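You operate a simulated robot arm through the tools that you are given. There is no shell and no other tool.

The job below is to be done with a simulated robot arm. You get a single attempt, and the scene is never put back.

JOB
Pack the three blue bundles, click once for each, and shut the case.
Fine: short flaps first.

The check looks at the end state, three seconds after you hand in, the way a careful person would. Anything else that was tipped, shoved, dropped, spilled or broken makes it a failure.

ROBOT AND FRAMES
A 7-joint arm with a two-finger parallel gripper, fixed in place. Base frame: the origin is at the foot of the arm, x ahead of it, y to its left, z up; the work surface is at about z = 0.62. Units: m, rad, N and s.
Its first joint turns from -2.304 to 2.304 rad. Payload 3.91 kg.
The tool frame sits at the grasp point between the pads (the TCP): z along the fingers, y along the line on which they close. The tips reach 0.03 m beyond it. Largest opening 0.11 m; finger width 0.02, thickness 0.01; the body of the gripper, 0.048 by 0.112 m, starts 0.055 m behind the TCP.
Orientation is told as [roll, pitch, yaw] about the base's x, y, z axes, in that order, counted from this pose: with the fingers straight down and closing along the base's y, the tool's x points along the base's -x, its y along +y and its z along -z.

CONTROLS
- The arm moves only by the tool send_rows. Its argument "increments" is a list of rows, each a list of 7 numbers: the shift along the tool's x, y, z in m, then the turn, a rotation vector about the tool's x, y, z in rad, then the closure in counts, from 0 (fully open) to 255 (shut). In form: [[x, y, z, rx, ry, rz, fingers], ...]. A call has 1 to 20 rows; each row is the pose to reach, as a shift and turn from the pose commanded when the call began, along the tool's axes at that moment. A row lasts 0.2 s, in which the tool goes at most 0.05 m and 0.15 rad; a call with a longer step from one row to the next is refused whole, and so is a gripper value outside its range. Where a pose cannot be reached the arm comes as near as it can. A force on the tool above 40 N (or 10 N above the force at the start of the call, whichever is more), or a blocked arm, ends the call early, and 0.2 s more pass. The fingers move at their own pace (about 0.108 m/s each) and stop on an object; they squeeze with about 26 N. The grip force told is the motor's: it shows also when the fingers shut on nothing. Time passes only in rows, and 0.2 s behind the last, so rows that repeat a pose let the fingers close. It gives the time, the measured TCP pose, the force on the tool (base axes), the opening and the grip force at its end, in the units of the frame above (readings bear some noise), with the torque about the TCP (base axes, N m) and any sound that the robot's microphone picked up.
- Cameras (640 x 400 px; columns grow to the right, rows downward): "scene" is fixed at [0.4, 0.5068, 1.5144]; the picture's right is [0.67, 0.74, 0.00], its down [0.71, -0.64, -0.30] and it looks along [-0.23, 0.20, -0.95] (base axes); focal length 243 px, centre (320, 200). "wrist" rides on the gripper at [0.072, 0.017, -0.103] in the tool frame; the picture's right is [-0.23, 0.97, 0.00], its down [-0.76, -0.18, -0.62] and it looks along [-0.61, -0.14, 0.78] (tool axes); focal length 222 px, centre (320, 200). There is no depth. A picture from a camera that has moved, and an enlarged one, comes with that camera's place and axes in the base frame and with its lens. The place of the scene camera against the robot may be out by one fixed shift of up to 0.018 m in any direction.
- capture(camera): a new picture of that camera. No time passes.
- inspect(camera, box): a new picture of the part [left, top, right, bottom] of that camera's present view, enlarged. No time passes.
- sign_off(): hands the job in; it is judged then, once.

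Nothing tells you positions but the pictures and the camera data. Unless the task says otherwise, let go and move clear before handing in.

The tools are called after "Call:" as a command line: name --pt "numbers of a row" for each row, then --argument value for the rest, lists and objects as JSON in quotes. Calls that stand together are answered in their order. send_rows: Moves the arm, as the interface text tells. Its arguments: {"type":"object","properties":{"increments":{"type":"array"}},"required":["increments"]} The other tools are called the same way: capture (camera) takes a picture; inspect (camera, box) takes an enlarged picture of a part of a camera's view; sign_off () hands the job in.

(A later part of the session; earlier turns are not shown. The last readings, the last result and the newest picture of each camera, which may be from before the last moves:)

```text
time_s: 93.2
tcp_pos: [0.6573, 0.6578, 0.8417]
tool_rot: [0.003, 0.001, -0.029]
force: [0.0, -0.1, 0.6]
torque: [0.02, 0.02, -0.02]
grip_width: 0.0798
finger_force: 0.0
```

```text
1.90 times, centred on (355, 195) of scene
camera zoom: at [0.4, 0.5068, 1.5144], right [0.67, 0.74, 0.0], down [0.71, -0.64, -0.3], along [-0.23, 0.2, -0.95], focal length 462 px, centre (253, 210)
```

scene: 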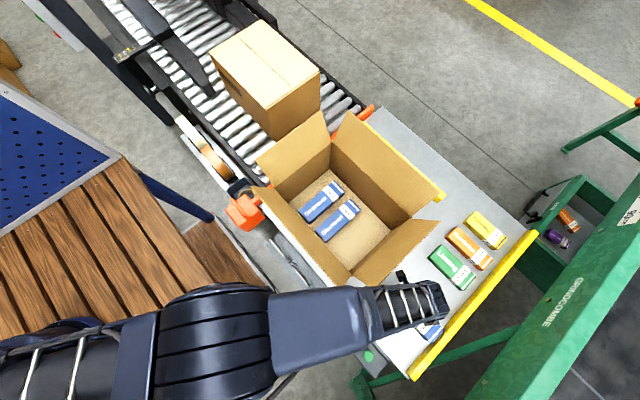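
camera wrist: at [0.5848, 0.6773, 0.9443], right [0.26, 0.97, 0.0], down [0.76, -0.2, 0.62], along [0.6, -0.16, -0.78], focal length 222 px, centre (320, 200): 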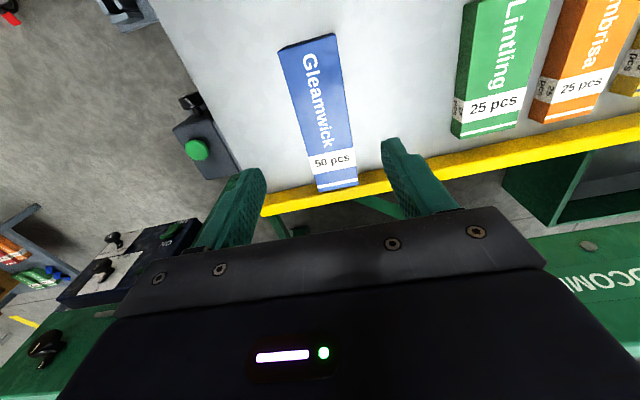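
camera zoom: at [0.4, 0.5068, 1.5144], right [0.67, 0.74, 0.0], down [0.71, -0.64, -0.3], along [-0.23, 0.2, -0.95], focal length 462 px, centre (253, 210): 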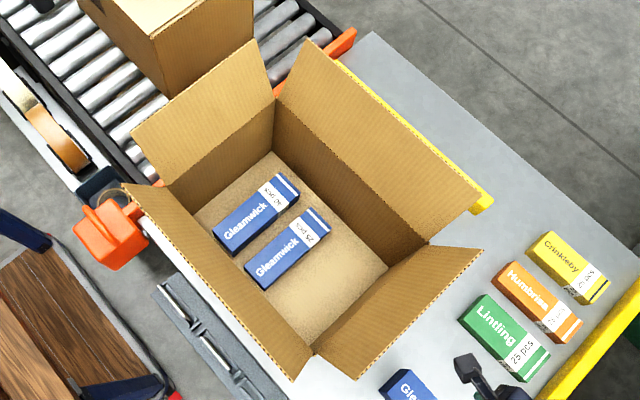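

The 50-pcs bundle is now at (0.688, 0.657), well within reach. I'll go straight down on its centre.

Call:
send_rows --pt "-0.012 0 0.01 0 0 0 70" --pt "-0.026 0 0.03 0 0 0 70" --pt "-0.032 0.0005 0.065 0 0 0 70" --pt "-0.032 0.0005 0.1 0 0 0 70" --pt "-0.032 0.0005 0.135 0 0 0 70" --pt "-0.032 0.0005 0.165 0 0 0 70" --pt "-0.032 0.0005 0.18 0 0 0 70" --pt "-0.032 0.0005 0.187 0 0 0 70" --pt "-0.032 0.0005 0.187 0 0 0 70"

Call:
capture --camera "wrist"

Call:
capture --camera "scene"

```text
time_s: 95.2
tcp_pos: [0.6879, 0.6583, 0.6545]
tool_rot: [0.004, 0.0, -0.029]
force: [-0.3, 0.1, 0.8]
torque: [-0.01, 0.01, 0.03]
grip_width: 0.08
finger_force: 0.1
```

```text
taken
camera wrist: at [0.6153, 0.6777, 0.7577], right [0.26, 0.97, 0.0], down [0.76, -0.2, 0.62], along [0.6, -0.16, -0.78], focal length 222 px, centre (320, 200)
```

wrist: 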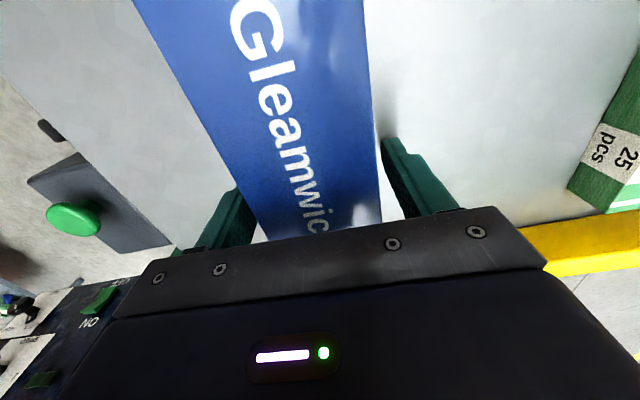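

```text
taken
```

scene: 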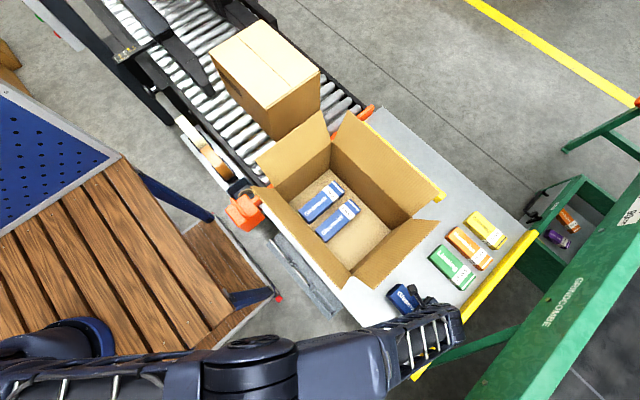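

Call:
send_rows --pt "0 0 0 0 0 0 120" --pt "0 0 0 0 0 0 255" --pt "0 0 0 0 0 0 255" --pt "0 0 0 0 0 0 255" --pt "0 0 0 0 0 0 255"

Call:
send_rows --pt "0 0 -0.001 0 0 0 255" --pt "0 0 -0.003 0 0 0 255" --pt "0 0 -0.006 0 0 0 255" --pt "0 0 -0.009 0 0 0 255" --pt "0 0 -0.011 0 0 0 255" --pt "0 0 -0.012 0 0 0 255"

Call:
capture --camera "wrist"

```text
time_s: 96.4
tcp_pos: [0.6868, 0.6586, 0.6554]
tool_rot: [0.003, 0.0, -0.028]
force: [0.6, -0.2, -0.3]
torque: [-0.07, -0.06, 0.0]
grip_width: 0.0599
finger_force: 25.7
```

```text
time_s: 97.8
tcp_pos: [0.6885, 0.6581, 0.6675]
tool_rot: [0.004, -0.002, -0.03]
force: [-0.2, -0.4, -2.5]
torque: [-0.03, -0.01, 0.01]
grip_width: 0.0599
finger_force: 25.5
```

```text
taken
camera wrist: at [0.6152, 0.6774, 0.7702], right [0.26, 0.97, 0.0], down [0.76, -0.2, 0.62], along [0.6, -0.16, -0.78], focal length 222 px, centre (320, 200)
```

wrist: 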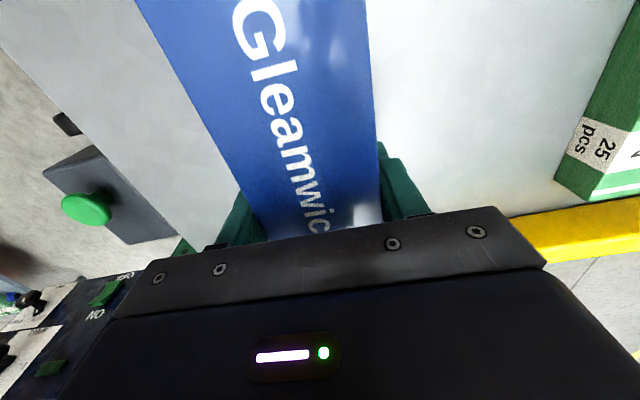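

It's held. I'll lift it gently to carrying height, as with the other two.

Call:
send_rows --pt "0 0 -0.0043 0 0 0 255" --pt "0 0 -0.0128 0 0 0 255" --pt "0 0 -0.0255 0 0 0 255" --pt "0 0 -0.0425 0 0 0 255" --pt "0 0 -0.0638 0 0 0 255" --pt "0 0 -0.085 0 0 0 255" --pt "0 0 -0.1063 0 0 0 255" --pt "0 0 -0.1275 0 0 0 255" --pt "0 0 -0.1488 0 0 0 255" --pt "0 0 -0.17 0 0 0 255" --pt "0 0 -0.1913 0 0 0 255" --pt "0 0 -0.2125 0 0 0 255" --pt "0 0 -0.2338 0 0 0 255" --pt "0 0 -0.255 0 0 0 255" --pt "0 0 -0.2763 0 0 0 255" --pt "0 0 -0.2975 0 0 0 255" --pt "0 0 -0.3145 0 0 0 255" --pt "0 0 -0.3273 0 0 0 255" --pt "0 0 -0.3358 0 0 0 255" --pt "0 0 -0.34 0 0 0 255"

Call:
capture --camera "wrist"

```text
time_s: 102.0
tcp_pos: [0.6878, 0.6563, 1.0068]
tool_rot: [0.005, -0.001, -0.029]
force: [-0.1, -0.2, -4.0]
torque: [-0.02, 0.03, -0.01]
grip_width: 0.0598
finger_force: 26.4
```

```text
taken
camera wrist: at [0.6154, 0.6766, 1.1094], right [0.26, 0.97, 0.0], down [0.76, -0.2, 0.62], along [0.6, -0.16, -0.78], focal length 222 px, centre (320, 200)
```

wrist: 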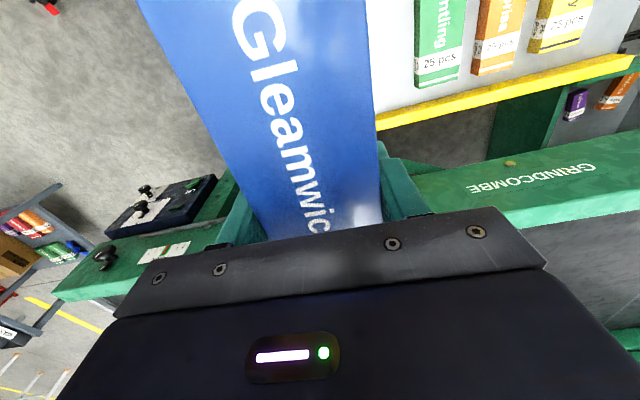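

Call:
send_rows --pt "0.0038 0.0002 0 0 0 -0.02 255" --pt "0.0115 0.0007 0 0 0 -0.06 255" --pt "0.0231 0.0015 0 0 0 -0.1201 255" --pt "0.0385 0.0025 0 0 0 -0.2001 255" --pt "0.0577 0.0037 0 0 0 -0.3002 255" --pt "0.077 0.005 0 0 0 -0.4003 255" --pt "0.0962 0.0062 0 0 0 -0.5003 255" --pt "0.1155 0.0074 0 0 0 -0.6004 255" --pt "0.1347 0.0087 0 0 0 -0.7004 255" --pt "0.154 0.0099 0 0 0 -0.8005 255" --pt "0.1732 0.0111 0 0 0 -0.9006 255" --pt "0.1924 0.0124 0 0 0 -1.0006 255" --pt "0.2117 0.0136 0 0 0 -1.1007 255" --pt "0.2309 0.0149 0 0 0 -1.2008 255" --pt "0.2502 0.0161 0 0 0 -1.3008 255" --pt "0.2694 0.0173 0 0 0 -1.4009 255" --pt "0.2848 0.0183 0 0 0 -1.4809 255" --pt "0.2964 0.0191 0 0 0 -1.541 255" --pt "0.3041 0.0196 0 0 0 -1.581 255" --pt "0.3079 0.0198 0 0 0 -1.601 255"

Call:
capture --camera "wrist"

Call:
capture --camera "scene"

```text
time_s: 106.2
tcp_pos: [0.3798, 0.6846, 1.0084]
tool_rot: [0.0, -0.004, 1.573]
force: [-0.3, 0.3, -3.6]
torque: [-0.04, 0.02, -0.03]
grip_width: 0.0601
finger_force: 25.5
```

```text
taken
camera wrist: at [0.363, 0.6136, 1.1103], right [-0.97, 0.23, 0.0], down [0.18, 0.76, 0.63], along [0.14, 0.61, -0.78], focal length 222 px, centre (320, 200)
```

wrist: 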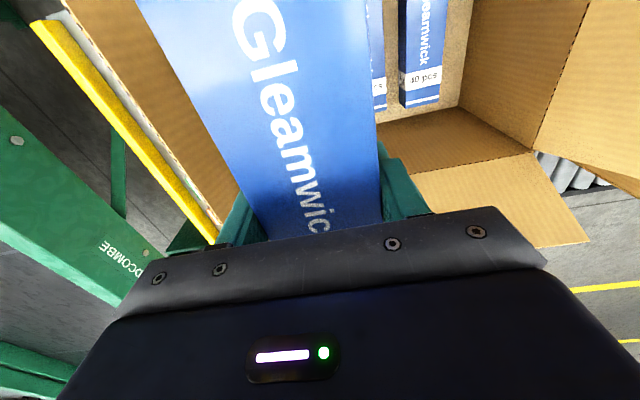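

```text
taken
```

scene: 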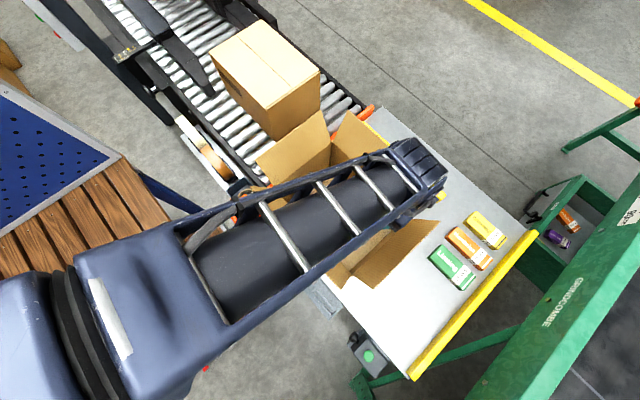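

The third bundle is over the right-hand slot. I'll lower it gently.

Call:
send_rows --pt "0 0 0.0042 0 0 0 255" --pt "0 0 0.0127 0 0 0 255" --pt "0 0 0.0254 0 0 0 255" --pt "0 0 0.0423 0 0 0 255" --pt "0 0 0.0634 0 0 0 255" --pt "0 0 0.0845 0 0 0 255" --pt "0 0 0.1056 0 0 0 255" --pt "0 0 0.1268 0 0 0 255" --pt "0 0 0.1479 0 0 0 255" --pt "0 0 0.169 0 0 0 255" --pt "0 0 0.1901 0 0 0 255" --pt "0 0 0.2113 0 0 0 255" --pt "0 0 0.2324 0 0 0 255" --pt "0 0 0.2535 0 0 0 255" --pt "0 0 0.2746 0 0 0 255" --pt "0 0 0.2958 0 0 0 255" --pt "0 0 0.3127 0 0 0 255" --pt "0 0 0.3253 0 0 0 255" --pt "0 0 0.3338 0 0 0 255" --pt "0 0 0.338 0 0 0 255"

Call:
capture --camera "wrist"

Call:
send_rows --pt "0 0 0.002 0 0 0 255" --pt "0 0 0.004 0 0 0 255" --pt "0 0 0.006 0 0 0 255" --pt "0 0 0.007 0 0 0 255"

```text
time_s: 110.4
tcp_pos: [0.3806, 0.6863, 0.67]
tool_rot: [0.001, -0.004, 1.573]
force: [0.3, -0.2, -2.8]
torque: [0.01, -0.02, 0.0]
grip_width: 0.0601
finger_force: 26.1
```

```text
taken
camera wrist: at [0.3629, 0.6146, 0.7713], right [-0.97, 0.23, 0.0], down [0.18, 0.76, 0.63], along [0.14, 0.61, -0.78], focal length 222 px, centre (320, 200)
```

wrist: 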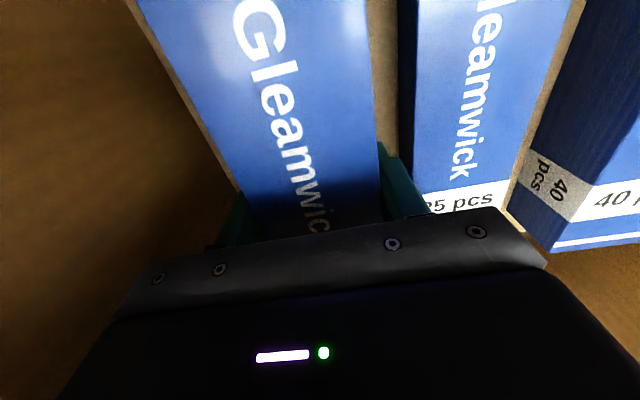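

```text
time_s: 111.4
tcp_pos: [0.3799, 0.6851, 0.6625]
tool_rot: [0.0, -0.004, 1.571]
force: [-0.7, -0.7, -3.3]
torque: [-0.01, 0.02, 0.02]
grip_width: 0.0599
finger_force: 26.1
```

Call:
send_rows --pt "0 0 0.001 0 0 0 255" --pt "0 0 0.002 0 0 0 255" --pt "0 0 0.002 0 0 0 255"

```text
time_s: 112.2
tcp_pos: [0.3796, 0.6857, 0.6606]
tool_rot: [0.001, -0.003, 1.573]
force: [-0.2, -0.6, -1.9]
torque: [-0.2, 0.06, 0.05]
grip_width: 0.0598
finger_force: 26.1
```

Call:
send_rows --pt "0 0 0.0007 0 0 0 255" --pt "0 0 0.0012 0 0 0 255" --pt "0 0 0.0012 0 0 0 255"

Call:
send_rows --pt "0 0 -0.0005 0 0 0 200" --pt "0 0 -0.0005 0 0 0 90" --pt "0 0 -0.0005 0 0 0 85" --pt "0 0 -0.0005 0 0 0 85"

Call:
capture --camera "wrist"

```text
time_s: 113.0
tcp_pos: [0.3812, 0.6868, 0.6594]
tool_rot: [-0.001, -0.004, 1.573]
force: [-4.9, -4.2, 15.6]
torque: [-0.76, 0.22, -0.1]
grip_width: 0.0599
finger_force: 26.7
```

```text
time_s: 114.0
tcp_pos: [0.3817, 0.6867, 0.6604]
tool_rot: [0.0, -0.003, 1.573]
force: [-0.4, 0.4, 0.3]
torque: [-0.02, 0.0, 0.0]
grip_width: 0.0733
finger_force: 0.0
```

```text
taken
camera wrist: at [0.3637, 0.6144, 0.7616], right [-0.97, 0.23, 0.0], down [0.18, 0.76, 0.63], along [0.14, 0.61, -0.78], focal length 222 px, centre (320, 200)
```

wrist: 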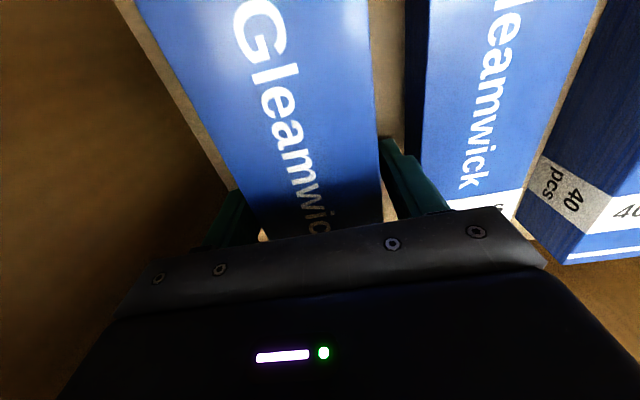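

It's down and released. I'll rise straight out of the case.

Call:
send_rows --pt "0 0 -0.005 0 0 0 85" --pt "0 0 -0.02 0 0 0 85" --pt "0 0 -0.05 0 0 0 85" --pt "0 0 -0.09 0 0 0 85" --pt "0 0 -0.13 0 0 0 85" --pt "0 0 -0.17 0 0 0 85" --pt "0 0 -0.21 0 0 0 85" --pt "0 0 -0.25 0 0 0 85" --pt "0 0 -0.29 0 0 0 85" --pt "0 0 -0.33 0 0 0 85" --pt "0 0 -0.3447 0 0 0 85"

Call:
capture --camera "wrist"

```text
time_s: 116.4
tcp_pos: [0.3788, 0.6857, 1.002]
tool_rot: [0.0, -0.003, 1.571]
force: [1.3, -0.1, -0.5]
torque: [0.01, -0.02, -0.02]
grip_width: 0.0734
finger_force: 0.1
```

```text
taken
camera wrist: at [0.3629, 0.6143, 1.1053], right [-0.97, 0.23, 0.0], down [0.18, 0.76, 0.63], along [0.14, 0.61, -0.78], focal length 222 px, centre (320, 200)
```

wrist: 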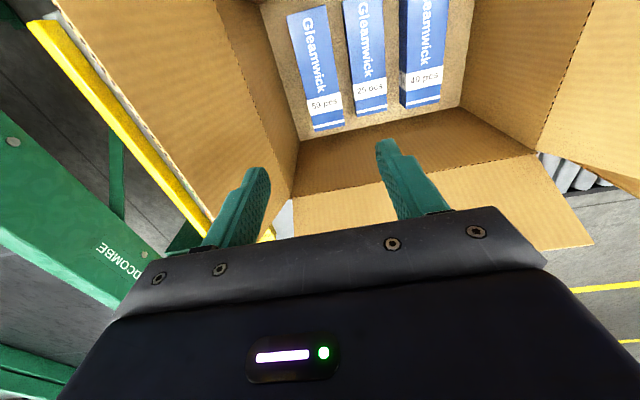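

All three blue bundles lie flat side by side in the case. Now the third click.

Call:
send_rows --pt "0.0097 -0.0127 0 0 0 0.0655 255" --pt "0.029 -0.0381 0 0 0 0.1964 255" --pt "0.0483 -0.0635 0 0 0 0.3273 255" --pt "0.0677 -0.089 0 0 0 0.4582 255" --pt "0.087 -0.1144 0 0 0 0.5891 255" --pt "0.1063 -0.1398 0 0 0 0.72 255" --pt "0.1257 -0.1652 0 0 0 0.851 255" --pt "0.145 -0.1906 0 0 0 0.9819 255" --pt "0.1643 -0.216 0 0 0 1.1128 255" --pt "0.1837 -0.2415 0 0 0 1.2437 255" --pt "0.203 -0.2669 0 0 0 1.3746 255" --pt "0.2223 -0.2923 0 0 0 1.5055 255" --pt "0.232 -0.305 0 0 0 1.571 255"

Call:
send_rows --pt "0 0 0.03 0 0 0 255" --pt "0 0 0.07 0 0 0 255" --pt "0 0 0.11 0 0 0 255" --pt "0 0 0.15 0 0 0 255" --pt "0 0 0.19 0 0 0 255" --pt "0 0 0.23 0 0 0 255" --pt "0 0 0.265 0 0 0 255" --pt "0 0 0.295 0 0 0 255" --pt "0 0 0.315 0 0 0 255" --pt "0 0 0.328 0 0 0 255" --pt "0 0 0.335 0 0 0 255"

Call:
inspect --camera "wrist" --box '[240, 60, 400, 220]'

```text
time_s: 119.2
tcp_pos: [0.6846, 0.4534, 1.0055]
tool_rot: [0.005, 0.001, -0.003]
force: [-0.4, 0.1, 0.3]
torque: [-0.01, -0.03, 0.0]
grip_width: 0.0001
finger_force: 26.2
```

```text
time_s: 121.6
tcp_pos: [0.6849, 0.4542, 0.6672]
tool_rot: [0.003, 0.0, 0.0]
force: [0.5, 0.1, -0.9]
torque: [0.03, 0.01, 0.02]
grip_width: 0.0
finger_force: 26.4
```

```text
2.50 times, centred on (320, 140) of wrist
camera zoom: at [0.6118, 0.4727, 0.7709], right [0.23, 0.97, 0.0], down [0.76, -0.18, 0.62], along [0.61, -0.14, -0.78], focal length 555 px, centre (320, 350)
```

zoom: 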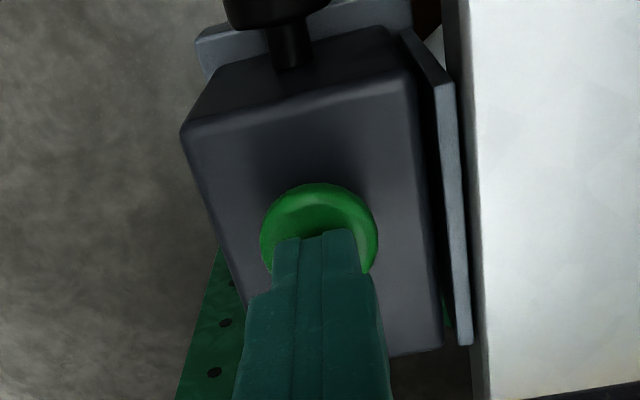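

Call:
send_rows --pt "0 0 0.003 0 0 0 255" --pt "0 0 0.006 0 0 0 255" --pt "0 0 0.009 0 0 0 255"

Call:
send_rows --pt "0 0 0.001 0 0 0 255" --pt "0 0 0.002 0 0 0 255"

```text
time_s: 122.4
tcp_pos: [0.6843, 0.4555, 0.659]
tool_rot: [0.004, 0.001, 0.0]
force: [0.1, -1.2, 1.3]
torque: [-0.03, 0.03, -0.04]
grip_width: 0.0
finger_force: 26.1
```

```text
time_s: 123.0
tcp_pos: [0.6853, 0.4548, 0.6569]
tool_rot: [0.003, 0.0, 0.002]
force: [-2.2, 0.5, 2.2]
torque: [0.0, 0.0, 0.01]
grip_width: 0.0002
finger_force: 26.1
heard: click
```

Third click heard, so that makes three. Next the short flaps, right one first. I'll rise clear and move outside it (its tip is near x 0.51, z 0.93) with the fingers closed.

Call:
send_rows --pt "0 0 -0.005 0 0 0 255" --pt "0 0 -0.025 0 0 0 255" --pt "0 0 -0.065 0 0 0 255" --pt "0 0 -0.105 0 0 0 255" --pt "0 0 -0.145 0 0 0 255" --pt "0 0 -0.185 0 0 0 255" --pt "0 0 -0.225 0 0 0 255" --pt "0 0 -0.265 0 0 0 255" --pt "0.01 0.02 -0.3 0 0 0 255" --pt "0.025 0.05 -0.325 0 0 0 255" --pt "0.04 0.085 -0.34 0 0 0 255" --pt "0.055 0.12 -0.341 0 0 0 255" --pt "0.07 0.155 -0.341 0 0 0 255" --pt "0.085 0.19 -0.341 0 0 0 255" --pt "0.1 0.22 -0.341 0 0 0 255" --pt "0.105 0.232 -0.341 0 0 0 255" --pt "0.105 0.232 -0.341 0 0 0 255"

Call:
capture --camera "wrist"

Call:
capture --camera "scene"

Call:
inspect --camera "scene" --box '[230, 90, 480, 300]'

```text
time_s: 126.6
tcp_pos: [0.5809, 0.6856, 1.0004]
tool_rot: [0.003, 0.0, 0.001]
force: [0.3, 0.2, -0.3]
torque: [0.02, 0.0, 0.03]
grip_width: 0.0004
finger_force: 26.1
```

```text
taken
camera wrist: at [0.5072, 0.7034, 1.1025], right [0.23, 0.97, 0.0], down [0.76, -0.18, 0.62], along [0.61, -0.14, -0.78], focal length 222 px, centre (320, 200)
```

wrist: 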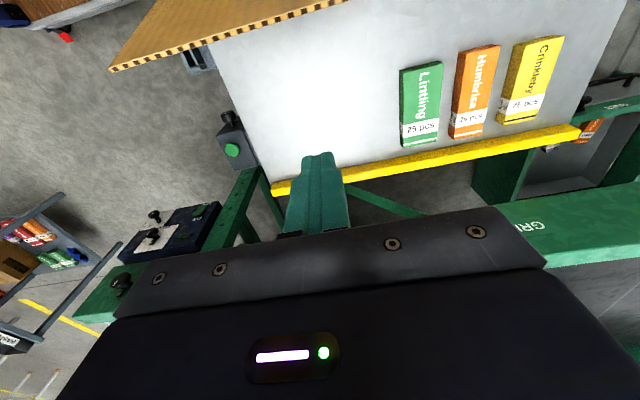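

```text
taken
```

scene: 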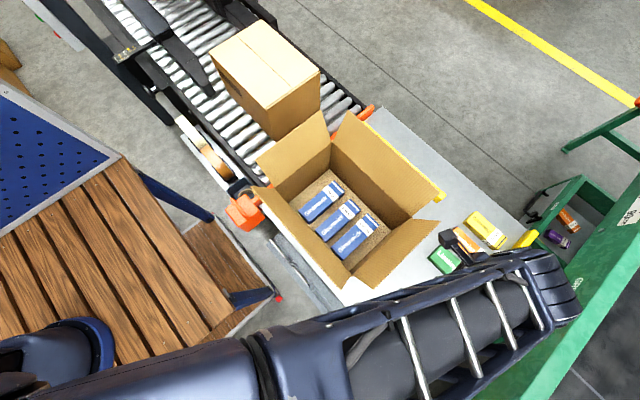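

```text
1.90 times, centred on (355, 195) of scene
camera zoom: at [0.4, 0.5068, 1.5144], right [0.67, 0.74, 0.0], down [0.71, -0.64, -0.3], along [-0.23, 0.2, -0.95], focal length 462 px, centre (253, 210)
```

zoom: 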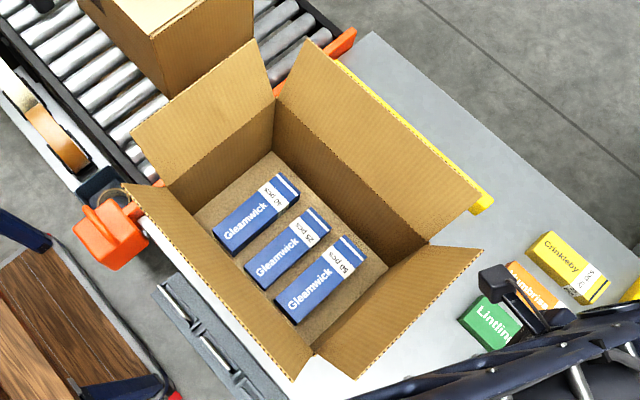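

Everything's in place, and the right flap's tip is near x 0.50, z 0.935. I'll lower outside it and push it inward near its tip, where it takes the least force, up to about vertical. Then I'll check.

Call:
send_rows --pt "0.01 0.001 0.02 0 0 0 255" --pt "0.025 0.001 0.04 0 0 0 255" --pt "0.04 0.001 0.052 0 0 0 255" --pt "0.055 0.001 0.052 0 0 0 255" --pt "0.07 0.001 0.052 0 0 0 255" --pt "0.085 0.001 0.052 0 0 0 255" --pt "0.098 0.001 0.052 0 0 0 255" --pt "0.111 0.001 0.052 0 0 0 255"

Call:
inspect --camera "scene" --box '[230, 90, 480, 300]'

Call:
capture --camera "wrist"

```text
time_s: 128.2
tcp_pos: [0.4868, 0.6876, 0.954]
tool_rot: [0.013, -0.004, 0.001]
force: [1.2, 1.8, 6.5]
torque: [-0.1, 0.05, 0.02]
grip_width: 0.0
finger_force: 25.9
stopped in row 8: the force on the tool passed its limit at 45 N (the readings are from after the stop); the commanded pose is now the measured one
```

```text
1.90 times, centred on (355, 195) of scene
camera zoom: at [0.4, 0.5068, 1.5144], right [0.67, 0.74, 0.0], down [0.71, -0.64, -0.3], along [-0.23, 0.2, -0.95], focal length 462 px, centre (253, 210)
```

zoom: 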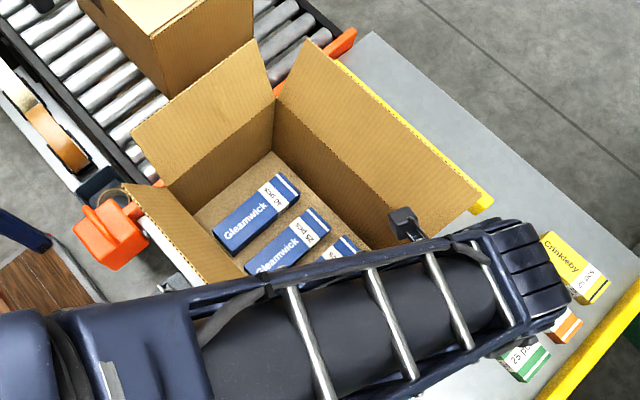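

```text
taken
camera wrist: at [0.4136, 0.7038, 1.0563], right [0.23, 0.97, 0.01], down [0.76, -0.19, 0.62], along [0.61, -0.13, -0.78], focal length 222 px, centre (320, 200)
```

wrist: 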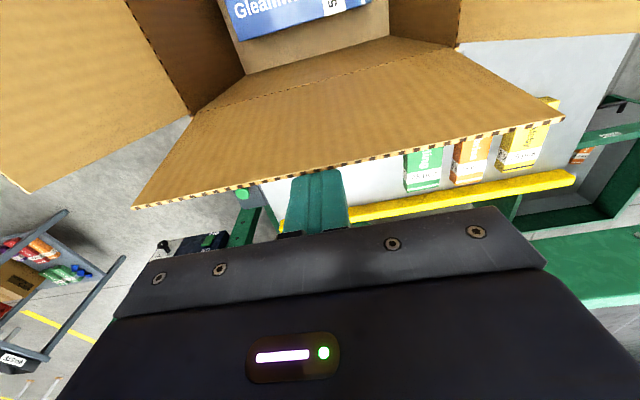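

The flap has moved from about 23° to 10° outward, but the push tripped the 40 N limit. The force fell away once I stopped, so the hinge seems to resist speed. The case hasn't shifted. I'll push on more slowly and watch the force.

Call:
send_rows --pt "0.002 0 0 0.005 0 0 255" --pt "0.004 0 0 0.01 0 0 255" --pt "0.006 0 0 0.013 0 0 255" --pt "0.008 0 0 0.013 0 0 255"

Call:
capture --camera "wrist"

```text
time_s: 129.2
tcp_pos: [0.4793, 0.6874, 0.955]
tool_rot: [-0.001, -0.006, 0.001]
force: [1.6, 4.4, 27.5]
torque: [-0.04, 0.31, -0.04]
grip_width: 0.0
finger_force: 25.8
```

```text
taken
camera wrist: at [0.4054, 0.7049, 1.0568], right [0.23, 0.97, 0.0], down [0.76, -0.18, 0.63], along [0.61, -0.14, -0.78], focal length 222 px, centre (320, 200)
```

wrist: 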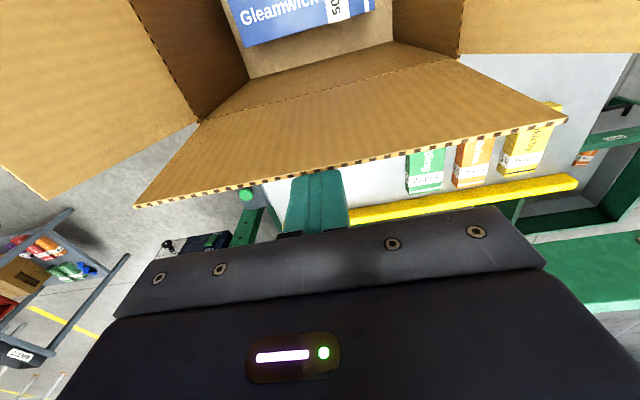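

The resistance is almost purely vertical. As the flap swings up, its edge catches under the step on the finger (about 1 cm below the TCP). I'll back off, go lower so its tip meets the smooth upper finger, and try again.

Call:
send_rows --pt "-0.015 0 0 0 0 0 255" --pt "-0.03 0 0 0 0 0 255" --pt "-0.045 0 0 0 0 0 255" --pt "-0.045 0 0.012 0 0 0 255" --pt "-0.045 0 0.026 0 0 0 255" --pt "-0.045 0 0.026 0 0 0 255"

Call:
capture --camera "wrist"

Call:
send_rows --pt "0.01 0 0 0 0 0 255" --pt "0.02 0 0 0 0 0 255" --pt "0.03 0 0 0 0 0 255" --pt "0.036 0 0 0 0 0 255" --pt "0.042 0 0 0 0 0 255"

Call:
capture --camera "wrist"

```text
time_s: 130.6
tcp_pos: [0.5229, 0.6868, 0.9267]
tool_rot: [-0.002, -0.004, 0.0]
force: [-0.1, 0.6, 0.2]
torque: [-0.01, 0.04, -0.04]
grip_width: 0.0
finger_force: 26.3
```

```text
taken
camera wrist: at [0.4503, 0.7047, 1.0289], right [0.23, 0.97, 0.0], down [0.76, -0.18, 0.63], along [0.61, -0.14, -0.78], focal length 222 px, centre (320, 200)
```

wrist: 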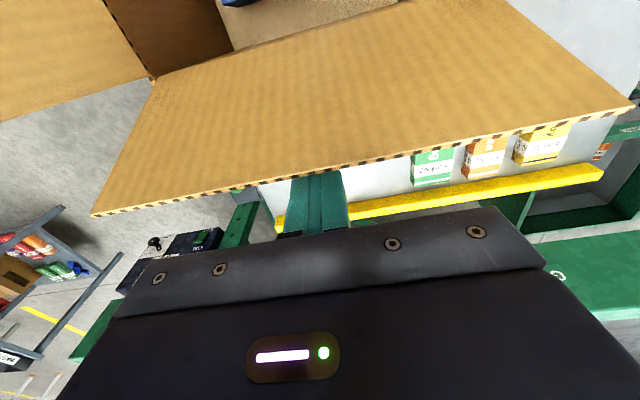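

```text
time_s: 131.8
tcp_pos: [0.481, 0.6865, 0.9262]
tool_rot: [-0.001, -0.003, 0.0]
force: [1.0, -0.3, -0.5]
torque: [0.0, -0.01, -0.03]
grip_width: 0.0
finger_force: 25.7
```

```text
taken
camera wrist: at [0.408, 0.7049, 1.0286], right [0.23, 0.97, 0.0], down [0.76, -0.18, 0.63], along [0.61, -0.14, -0.78], focal length 222 px, centre (320, 200)
```

wrist: 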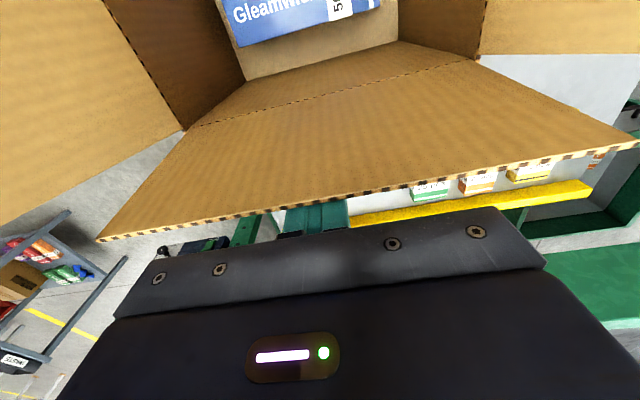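

Now it moves with almost no force. I'll carry on inward past vertical.

Call:
send_rows --pt "0.008 0 0 0 0 0 255" --pt "0.016 0 0 0 0 0 255" --pt "0.025 0 0 0 0 0 255" --pt "0.034 0 0 0 0 0 255" --pt "0.043 0 0 0 0 0 255" --pt "0.052 0 0 0 0 0 255"

Call:
capture --camera "wrist"

Call:
inspect --camera "scene" --box '[230, 90, 480, 300]'

```text
time_s: 133.2
tcp_pos: [0.428, 0.6857, 0.9265]
tool_rot: [-0.001, -0.003, 0.0]
force: [0.1, 0.1, 0.2]
torque: [0.02, 0.0, 0.0]
grip_width: 0.0
finger_force: 26.4
```

```text
taken
camera wrist: at [0.3554, 0.7052, 1.0285], right [0.23, 0.97, 0.0], down [0.76, -0.18, 0.63], along [0.61, -0.14, -0.78], focal length 222 px, centre (320, 200)
```

wrist: 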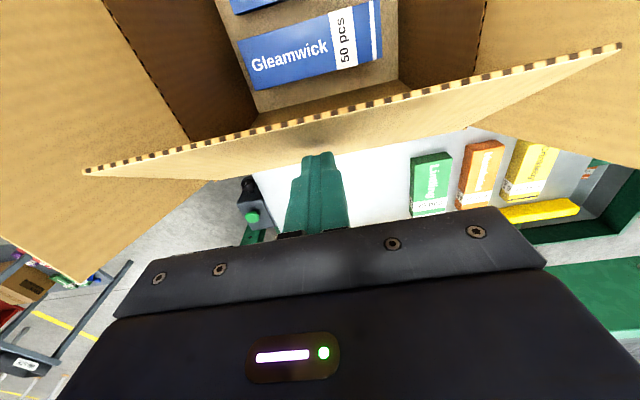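

```text
1.90 times, centred on (355, 195) of scene
camera zoom: at [0.4, 0.5068, 1.5144], right [0.67, 0.74, 0.0], down [0.71, -0.64, -0.3], along [-0.23, 0.2, -0.95], focal length 462 px, centre (253, 210)
```

zoom: 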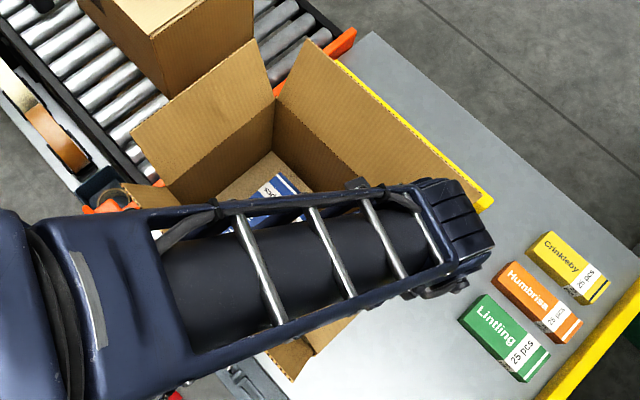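

The flap is leaning inward now. I'll follow it down in an arc toward flat.

Call:
send_rows --pt "0.0098 0 0.002 0 0 0 255" --pt "0.0178 0 0.007 0 0 0 255" --pt "0.0248 0 0.014 0 0 0 255" --pt "0.0303 0 0.022 0 0 0 255" --pt "0.0348 0 0.03 0 0 0 255" --pt "0.0378 0 0.039 0 0 0 255" --pt "0.0403 0 0.047 0 0 0 255" --pt "0.0418 0 0.052 0 0 0 255" --pt "0.0418 0 0.054 0 0 0 255"

Call:
capture --camera "wrist"

Call:
capture --camera "scene"

```text
time_s: 135.2
tcp_pos: [0.3885, 0.6857, 0.8723]
tool_rot: [0.0, -0.005, -0.001]
force: [-1.0, 0.2, 0.2]
torque: [0.02, -0.03, 0.02]
grip_width: 0.0001
finger_force: 25.8
```

```text
taken
camera wrist: at [0.3151, 0.7041, 0.9748], right [0.23, 0.97, 0.0], down [0.76, -0.18, 0.63], along [0.61, -0.14, -0.78], focal length 222 px, centre (320, 200)
```

wrist: 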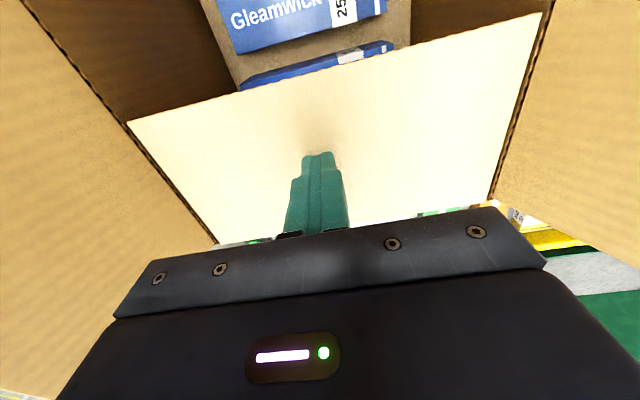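

```text
taken
```

scene: 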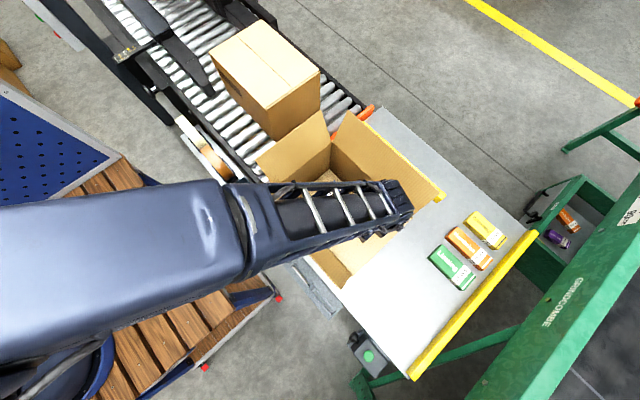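

The flap looks flat with hardly any force on the tool. I'll lift away and see whether it stays down.

Call:
send_rows --pt "0 0 -0.01 0 0 0 255" --pt "0 0 -0.03 0 0 0 255" --pt "0 0 -0.06 0 0 0 255" --pt "0 0 -0.1 0 0 0 255" --pt "0 0 -0.13 0 0 0 255" --pt "0 0 -0.13 0 0 0 255"

Call:
capture --camera "wrist"

Call:
capture --camera "scene"

```text
time_s: 136.6
tcp_pos: [0.3849, 0.6866, 1.0024]
tool_rot: [-0.002, -0.004, 0.0]
force: [0.6, 0.2, 0.4]
torque: [0.02, 0.02, 0.03]
grip_width: 0.0
finger_force: 25.7
```

```text
taken
camera wrist: at [0.3123, 0.7049, 1.1045], right [0.23, 0.97, 0.0], down [0.76, -0.18, 0.63], along [0.61, -0.14, -0.78], focal length 222 px, centre (320, 200)
```

wrist: 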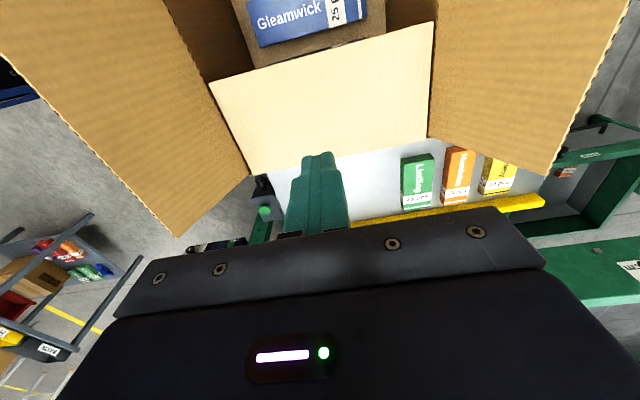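

```text
taken
```

scene: 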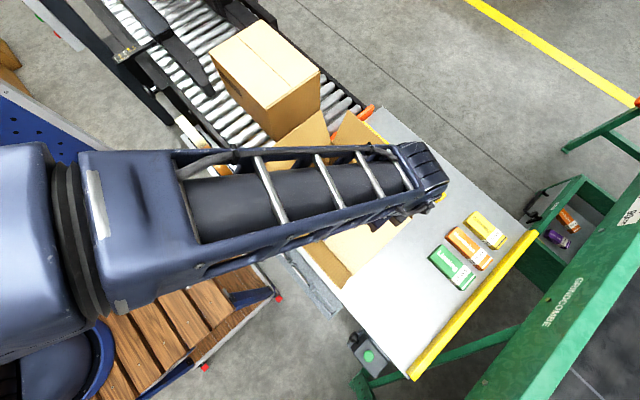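

The right flap stays flat. From this view the rim is at z ≈ 0.828 and the flap about 0.12 m long. Now the left short flap: I'll pass high over the case to its outer side at x ≈ -0.01, then check before lowering.

Call:
send_rows --pt "0.02 0 -0.015 0 0 0 255" --pt "0.06 0 -0.026 0 0 0 255" --pt "0.105 0 -0.03 0 0 0 255" --pt "0.15 0 -0.03 0 0 0 255" --pt "0.195 0 -0.03 0 0 0 255" --pt "0.24 0 -0.03 0 0 0 255" --pt "0.285 0 -0.03 0 0 0 255" --pt "0.33 0 -0.03 0 0 0 255" --pt "0.37 0 -0.03 0 0 0 255" --pt "0.398 0 -0.03 0 0 0 255" --pt "0.398 0 -0.03 0 0 0 255"

Call:
capture --camera "wrist"

Call:
capture --camera "scene"

```text
time_s: 139.0
tcp_pos: [-0.0112, 0.6864, 1.0298]
tool_rot: [-0.001, -0.004, -0.001]
force: [0.2, -0.1, -0.1]
torque: [-0.02, 0.0, 0.0]
grip_width: 0.0
finger_force: 26.0
```

```text
taken
camera wrist: at [-0.0841, 0.7052, 1.1321], right [0.23, 0.97, 0.0], down [0.76, -0.18, 0.63], along [0.61, -0.14, -0.78], focal length 222 px, centre (320, 200)
```

wrist: 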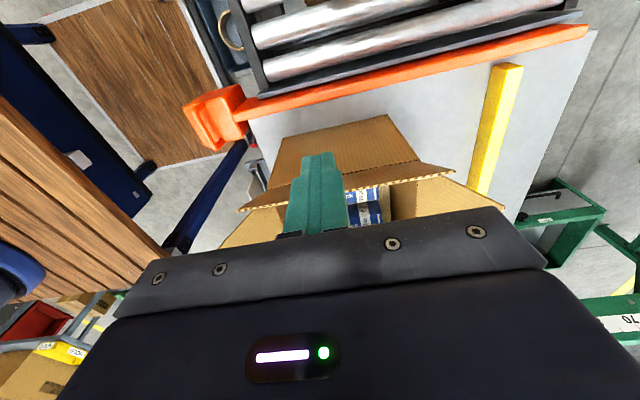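

```text
taken
```

scene: 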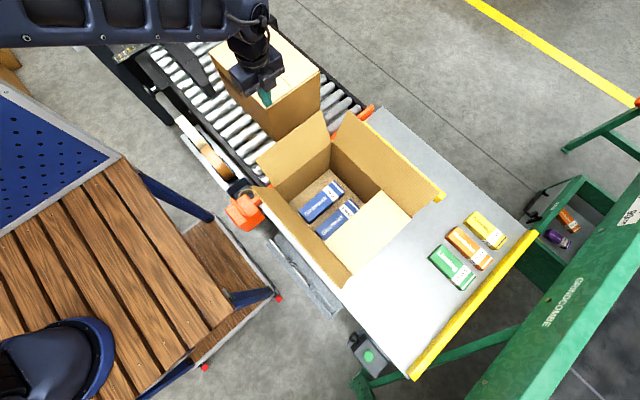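

The right flap is closed, and the left flap's tip is at about (0.065, 0.93). The carton on the conveyor is lower and well behind. I'll lower outside the flap and push inward slowly.

Call:
send_rows --pt "0 0 0.03 0 0 0 255" --pt "0 0 0.06 0 0 0 255" --pt "0 0 0.09 0 0 0 255" --pt "0 0 0.106 0 0 0 255" --pt "-0.02 0 0.106 0 0 0 255" --pt "-0.04 0 0.106 0 0 0 255" --pt "-0.055 0 0.106 0 0 0 255" --pt "-0.065 0 0.106 0 0 0 255" --pt "-0.074 0 0.106 0 0 0 255" --pt "-0.083 0 0.106 0 0 0 255" --pt "-0.092 0 0.106 0 0 0 255"

Call:
capture --camera "wrist"

Call:
inspect --camera "scene" --box '[200, 60, 450, 300]'

```text
time_s: 141.4
tcp_pos: [0.0815, 0.6871, 0.9249]
tool_rot: [-0.001, -0.002, 0.0]
force: [-0.7, 0.1, -0.5]
torque: [-0.05, -0.02, 0.01]
grip_width: 0.0
finger_force: 26.5
```

```text
taken
camera wrist: at [0.0084, 0.7047, 1.0267], right [0.23, 0.97, 0.0], down [0.76, -0.18, 0.63], along [0.61, -0.14, -0.78], focal length 222 px, centre (320, 200)
```

wrist: 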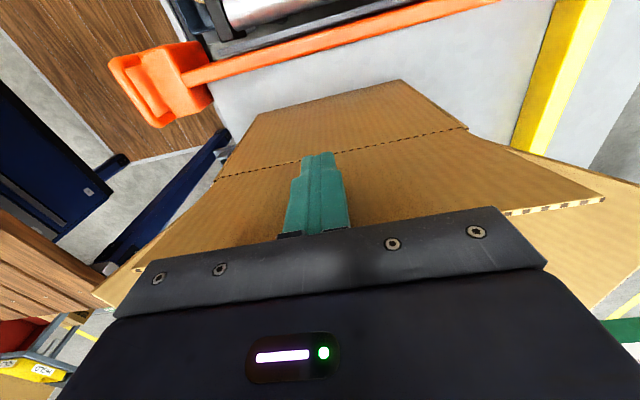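

```text
1.67 times, centred on (325, 180) of scene
camera zoom: at [0.4, 0.5068, 1.5144], right [0.67, 0.74, 0.0], down [0.71, -0.64, -0.3], along [-0.23, 0.2, -0.95], focal length 404 px, centre (312, 233)
```

zoom: 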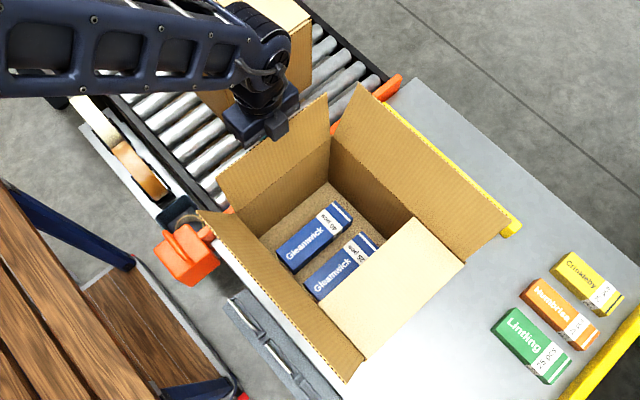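

Call:
send_rows --pt "-0.009 0 0 0 0 0 255" --pt "-0.018 0 0 0 0 0 255" --pt "-0.027 0 0 0 0 0 255" --pt "-0.036 0 0 0 0 0 255" --pt "-0.045 0 0 0 0 0 255" --pt "-0.054 0 0 0 0 0 255" --pt "-0.064 0 0 0 0 0 255"

Call:
inspect --camera "scene" --box '[200, 60, 450, 300]'

```text
time_s: 143.0
tcp_pos: [0.1464, 0.6869, 0.9266]
tool_rot: [-0.002, -0.001, 0.001]
force: [-0.2, -0.3, -0.3]
torque: [-0.02, -0.01, 0.01]
grip_width: 0.0
finger_force: 25.7
```

```text
1.67 times, centred on (325, 180) of scene
camera zoom: at [0.4, 0.5068, 1.5144], right [0.67, 0.74, 0.0], down [0.71, -0.64, -0.3], along [-0.23, 0.2, -0.95], focal length 404 px, centre (312, 233)
```

zoom: 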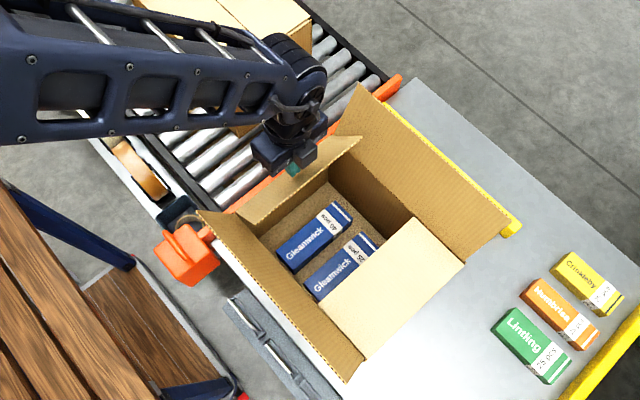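

Call:
send_rows --pt "-0.01 0 0.002 0 0 0 255" --pt "-0.018 0 0.007 0 0 0 255" --pt "-0.025 0 0.014 0 0 0 255" --pt "-0.0305 0 0.022 0 0 0 255" --pt "-0.035 0 0.03 0 0 0 255" --pt "-0.038 0 0.039 0 0 0 255" --pt "-0.0405 0 0.047 0 0 0 255" --pt "-0.042 0 0.053 0 0 0 255" --pt "-0.042 0 0.058 0 0 0 255"

Call:
capture --camera "wrist"

Call:
inspect --camera "scene" --box '[200, 60, 450, 300]'

```text
time_s: 145.0
tcp_pos: [0.1879, 0.6877, 0.8679]
tool_rot: [-0.002, -0.003, 0.001]
force: [-0.2, 0.6, 0.5]
torque: [-0.02, -0.01, 0.02]
grip_width: 0.0
finger_force: 26.2
```

```text
taken
camera wrist: at [0.1143, 0.7042, 0.9702], right [0.23, 0.97, 0.0], down [0.76, -0.18, 0.63], along [0.61, -0.14, -0.78], focal length 222 px, centre (320, 200)
```

wrist: 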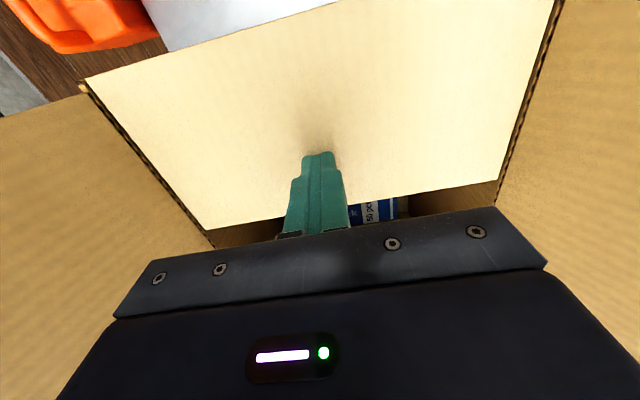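

```text
1.67 times, centred on (325, 180) of scene
camera zoom: at [0.4, 0.5068, 1.5144], right [0.67, 0.74, 0.0], down [0.71, -0.64, -0.3], along [-0.23, 0.2, -0.95], focal length 404 px, centre (312, 233)
```

zoom: 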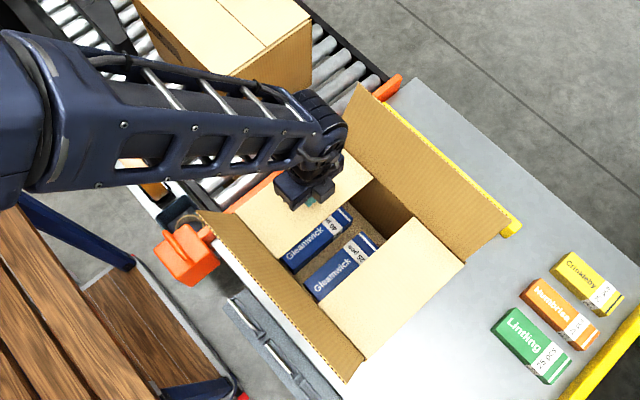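

Both short flaps are flat. Now the long flaps, far one first: its tip is near y 0.869, z 0.93. I'll rise and go over to its outer side.

Call:
send_rows --pt "0 0 -0.02 0 0 0 255" --pt "0 0 -0.06 0 0 0 255" --pt "0 0 -0.1 0 0 0 255" --pt "0 0 -0.14 0 0 0 255" --pt "-0.01 0.02 -0.165 0 0 0 255" --pt "-0.03 0.055 -0.165 0 0 0 255" --pt "-0.045 0.09 -0.165 0 0 0 255" --pt "-0.06 0.125 -0.165 0 0 0 255" --pt "-0.075 0.16 -0.165 0 0 0 255" --pt "-0.09 0.195 -0.165 0 0 0 255" --pt "-0.1 0.22 -0.165 0 0 0 255" --pt "-0.1 0.22 -0.165 0 0 0 255"

Call:
capture --camera "wrist"

Call:
capture --camera "scene"

```text
time_s: 147.6
tcp_pos: [0.2874, 0.908, 1.0323]
tool_rot: [0.0, -0.004, 0.0]
force: [-0.2, 0.1, 1.0]
torque: [0.01, 0.0, -0.01]
grip_width: 0.0001
finger_force: 26.7
```

```text
taken
camera wrist: at [0.214, 0.9258, 1.134], right [0.23, 0.97, 0.0], down [0.76, -0.18, 0.63], along [0.61, -0.14, -0.78], focal length 222 px, centre (320, 200)
```

wrist: 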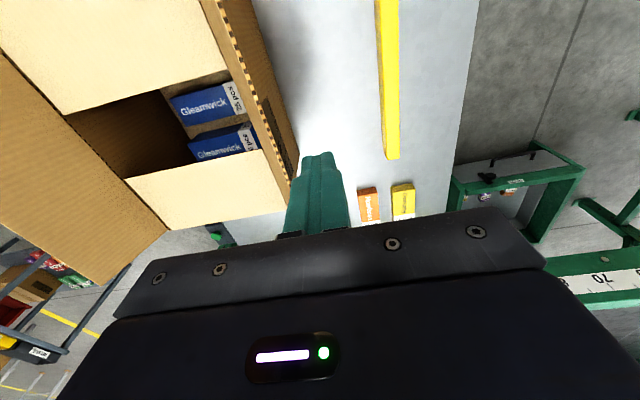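

```text
taken
```

scene: 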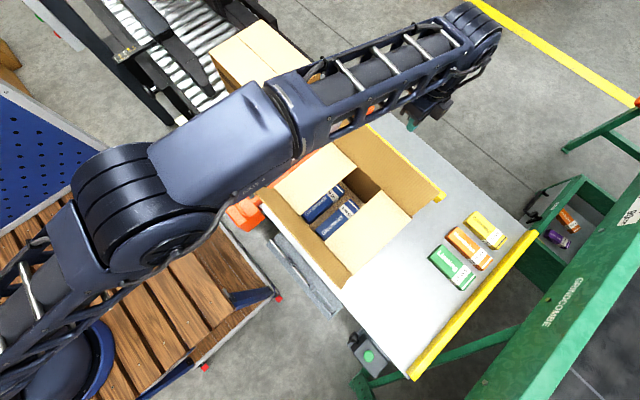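

I'm positioned outside the far flap. I'll lower and push it inward slowly.

Call:
send_rows --pt "0 0 0.03 0 0 0 255" --pt "0 0 0.06 0 0 0 255" --pt "0 0 0.09 0 0 0 255" --pt "0 0 0.107 0 0 0 255" --pt "0 -0.015 0.107 0 0 0 255" --pt "0 -0.025 0.107 0 0 0 255" --pt "0 -0.034 0.107 0 0 0 255" --pt "0 -0.043 0.107 0 0 0 255" --pt "0 -0.052 0.107 0 0 0 255" --pt "0 -0.061 0.107 0 0 0 255" --pt "0 -0.07 0.107 0 0 0 255" --pt "0 -0.079 0.107 0 0 0 255"

Call:
capture --camera "wrist"

Call:
capture --camera "scene"

```text
time_s: 150.2
tcp_pos: [0.2875, 0.8279, 0.925]
tool_rot: [-0.002, -0.003, 0.0]
force: [0.0, 0.9, -0.1]
torque: [0.03, 0.0, 0.0]
grip_width: 0.0
finger_force: 25.9
```

```text
taken
camera wrist: at [0.2149, 0.8462, 1.0281], right [0.23, 0.97, 0.0], down [0.76, -0.18, 0.63], along [0.61, -0.14, -0.78], focal length 222 px, centre (320, 200)
```

wrist: 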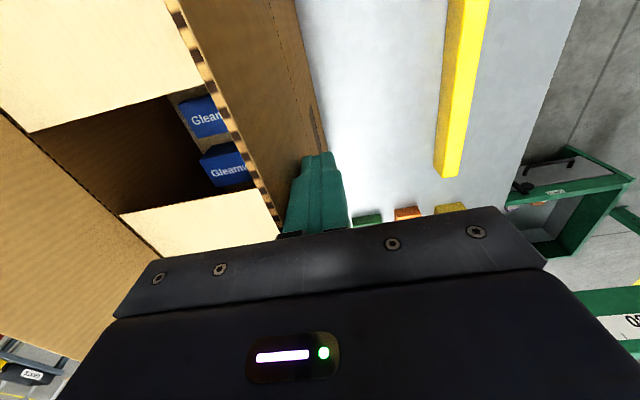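

```text
taken
```

scene: 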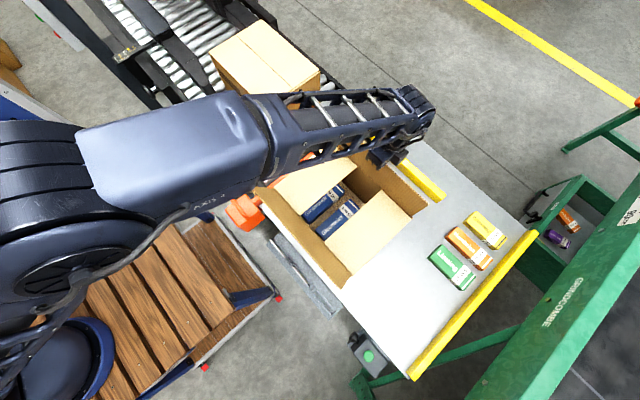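

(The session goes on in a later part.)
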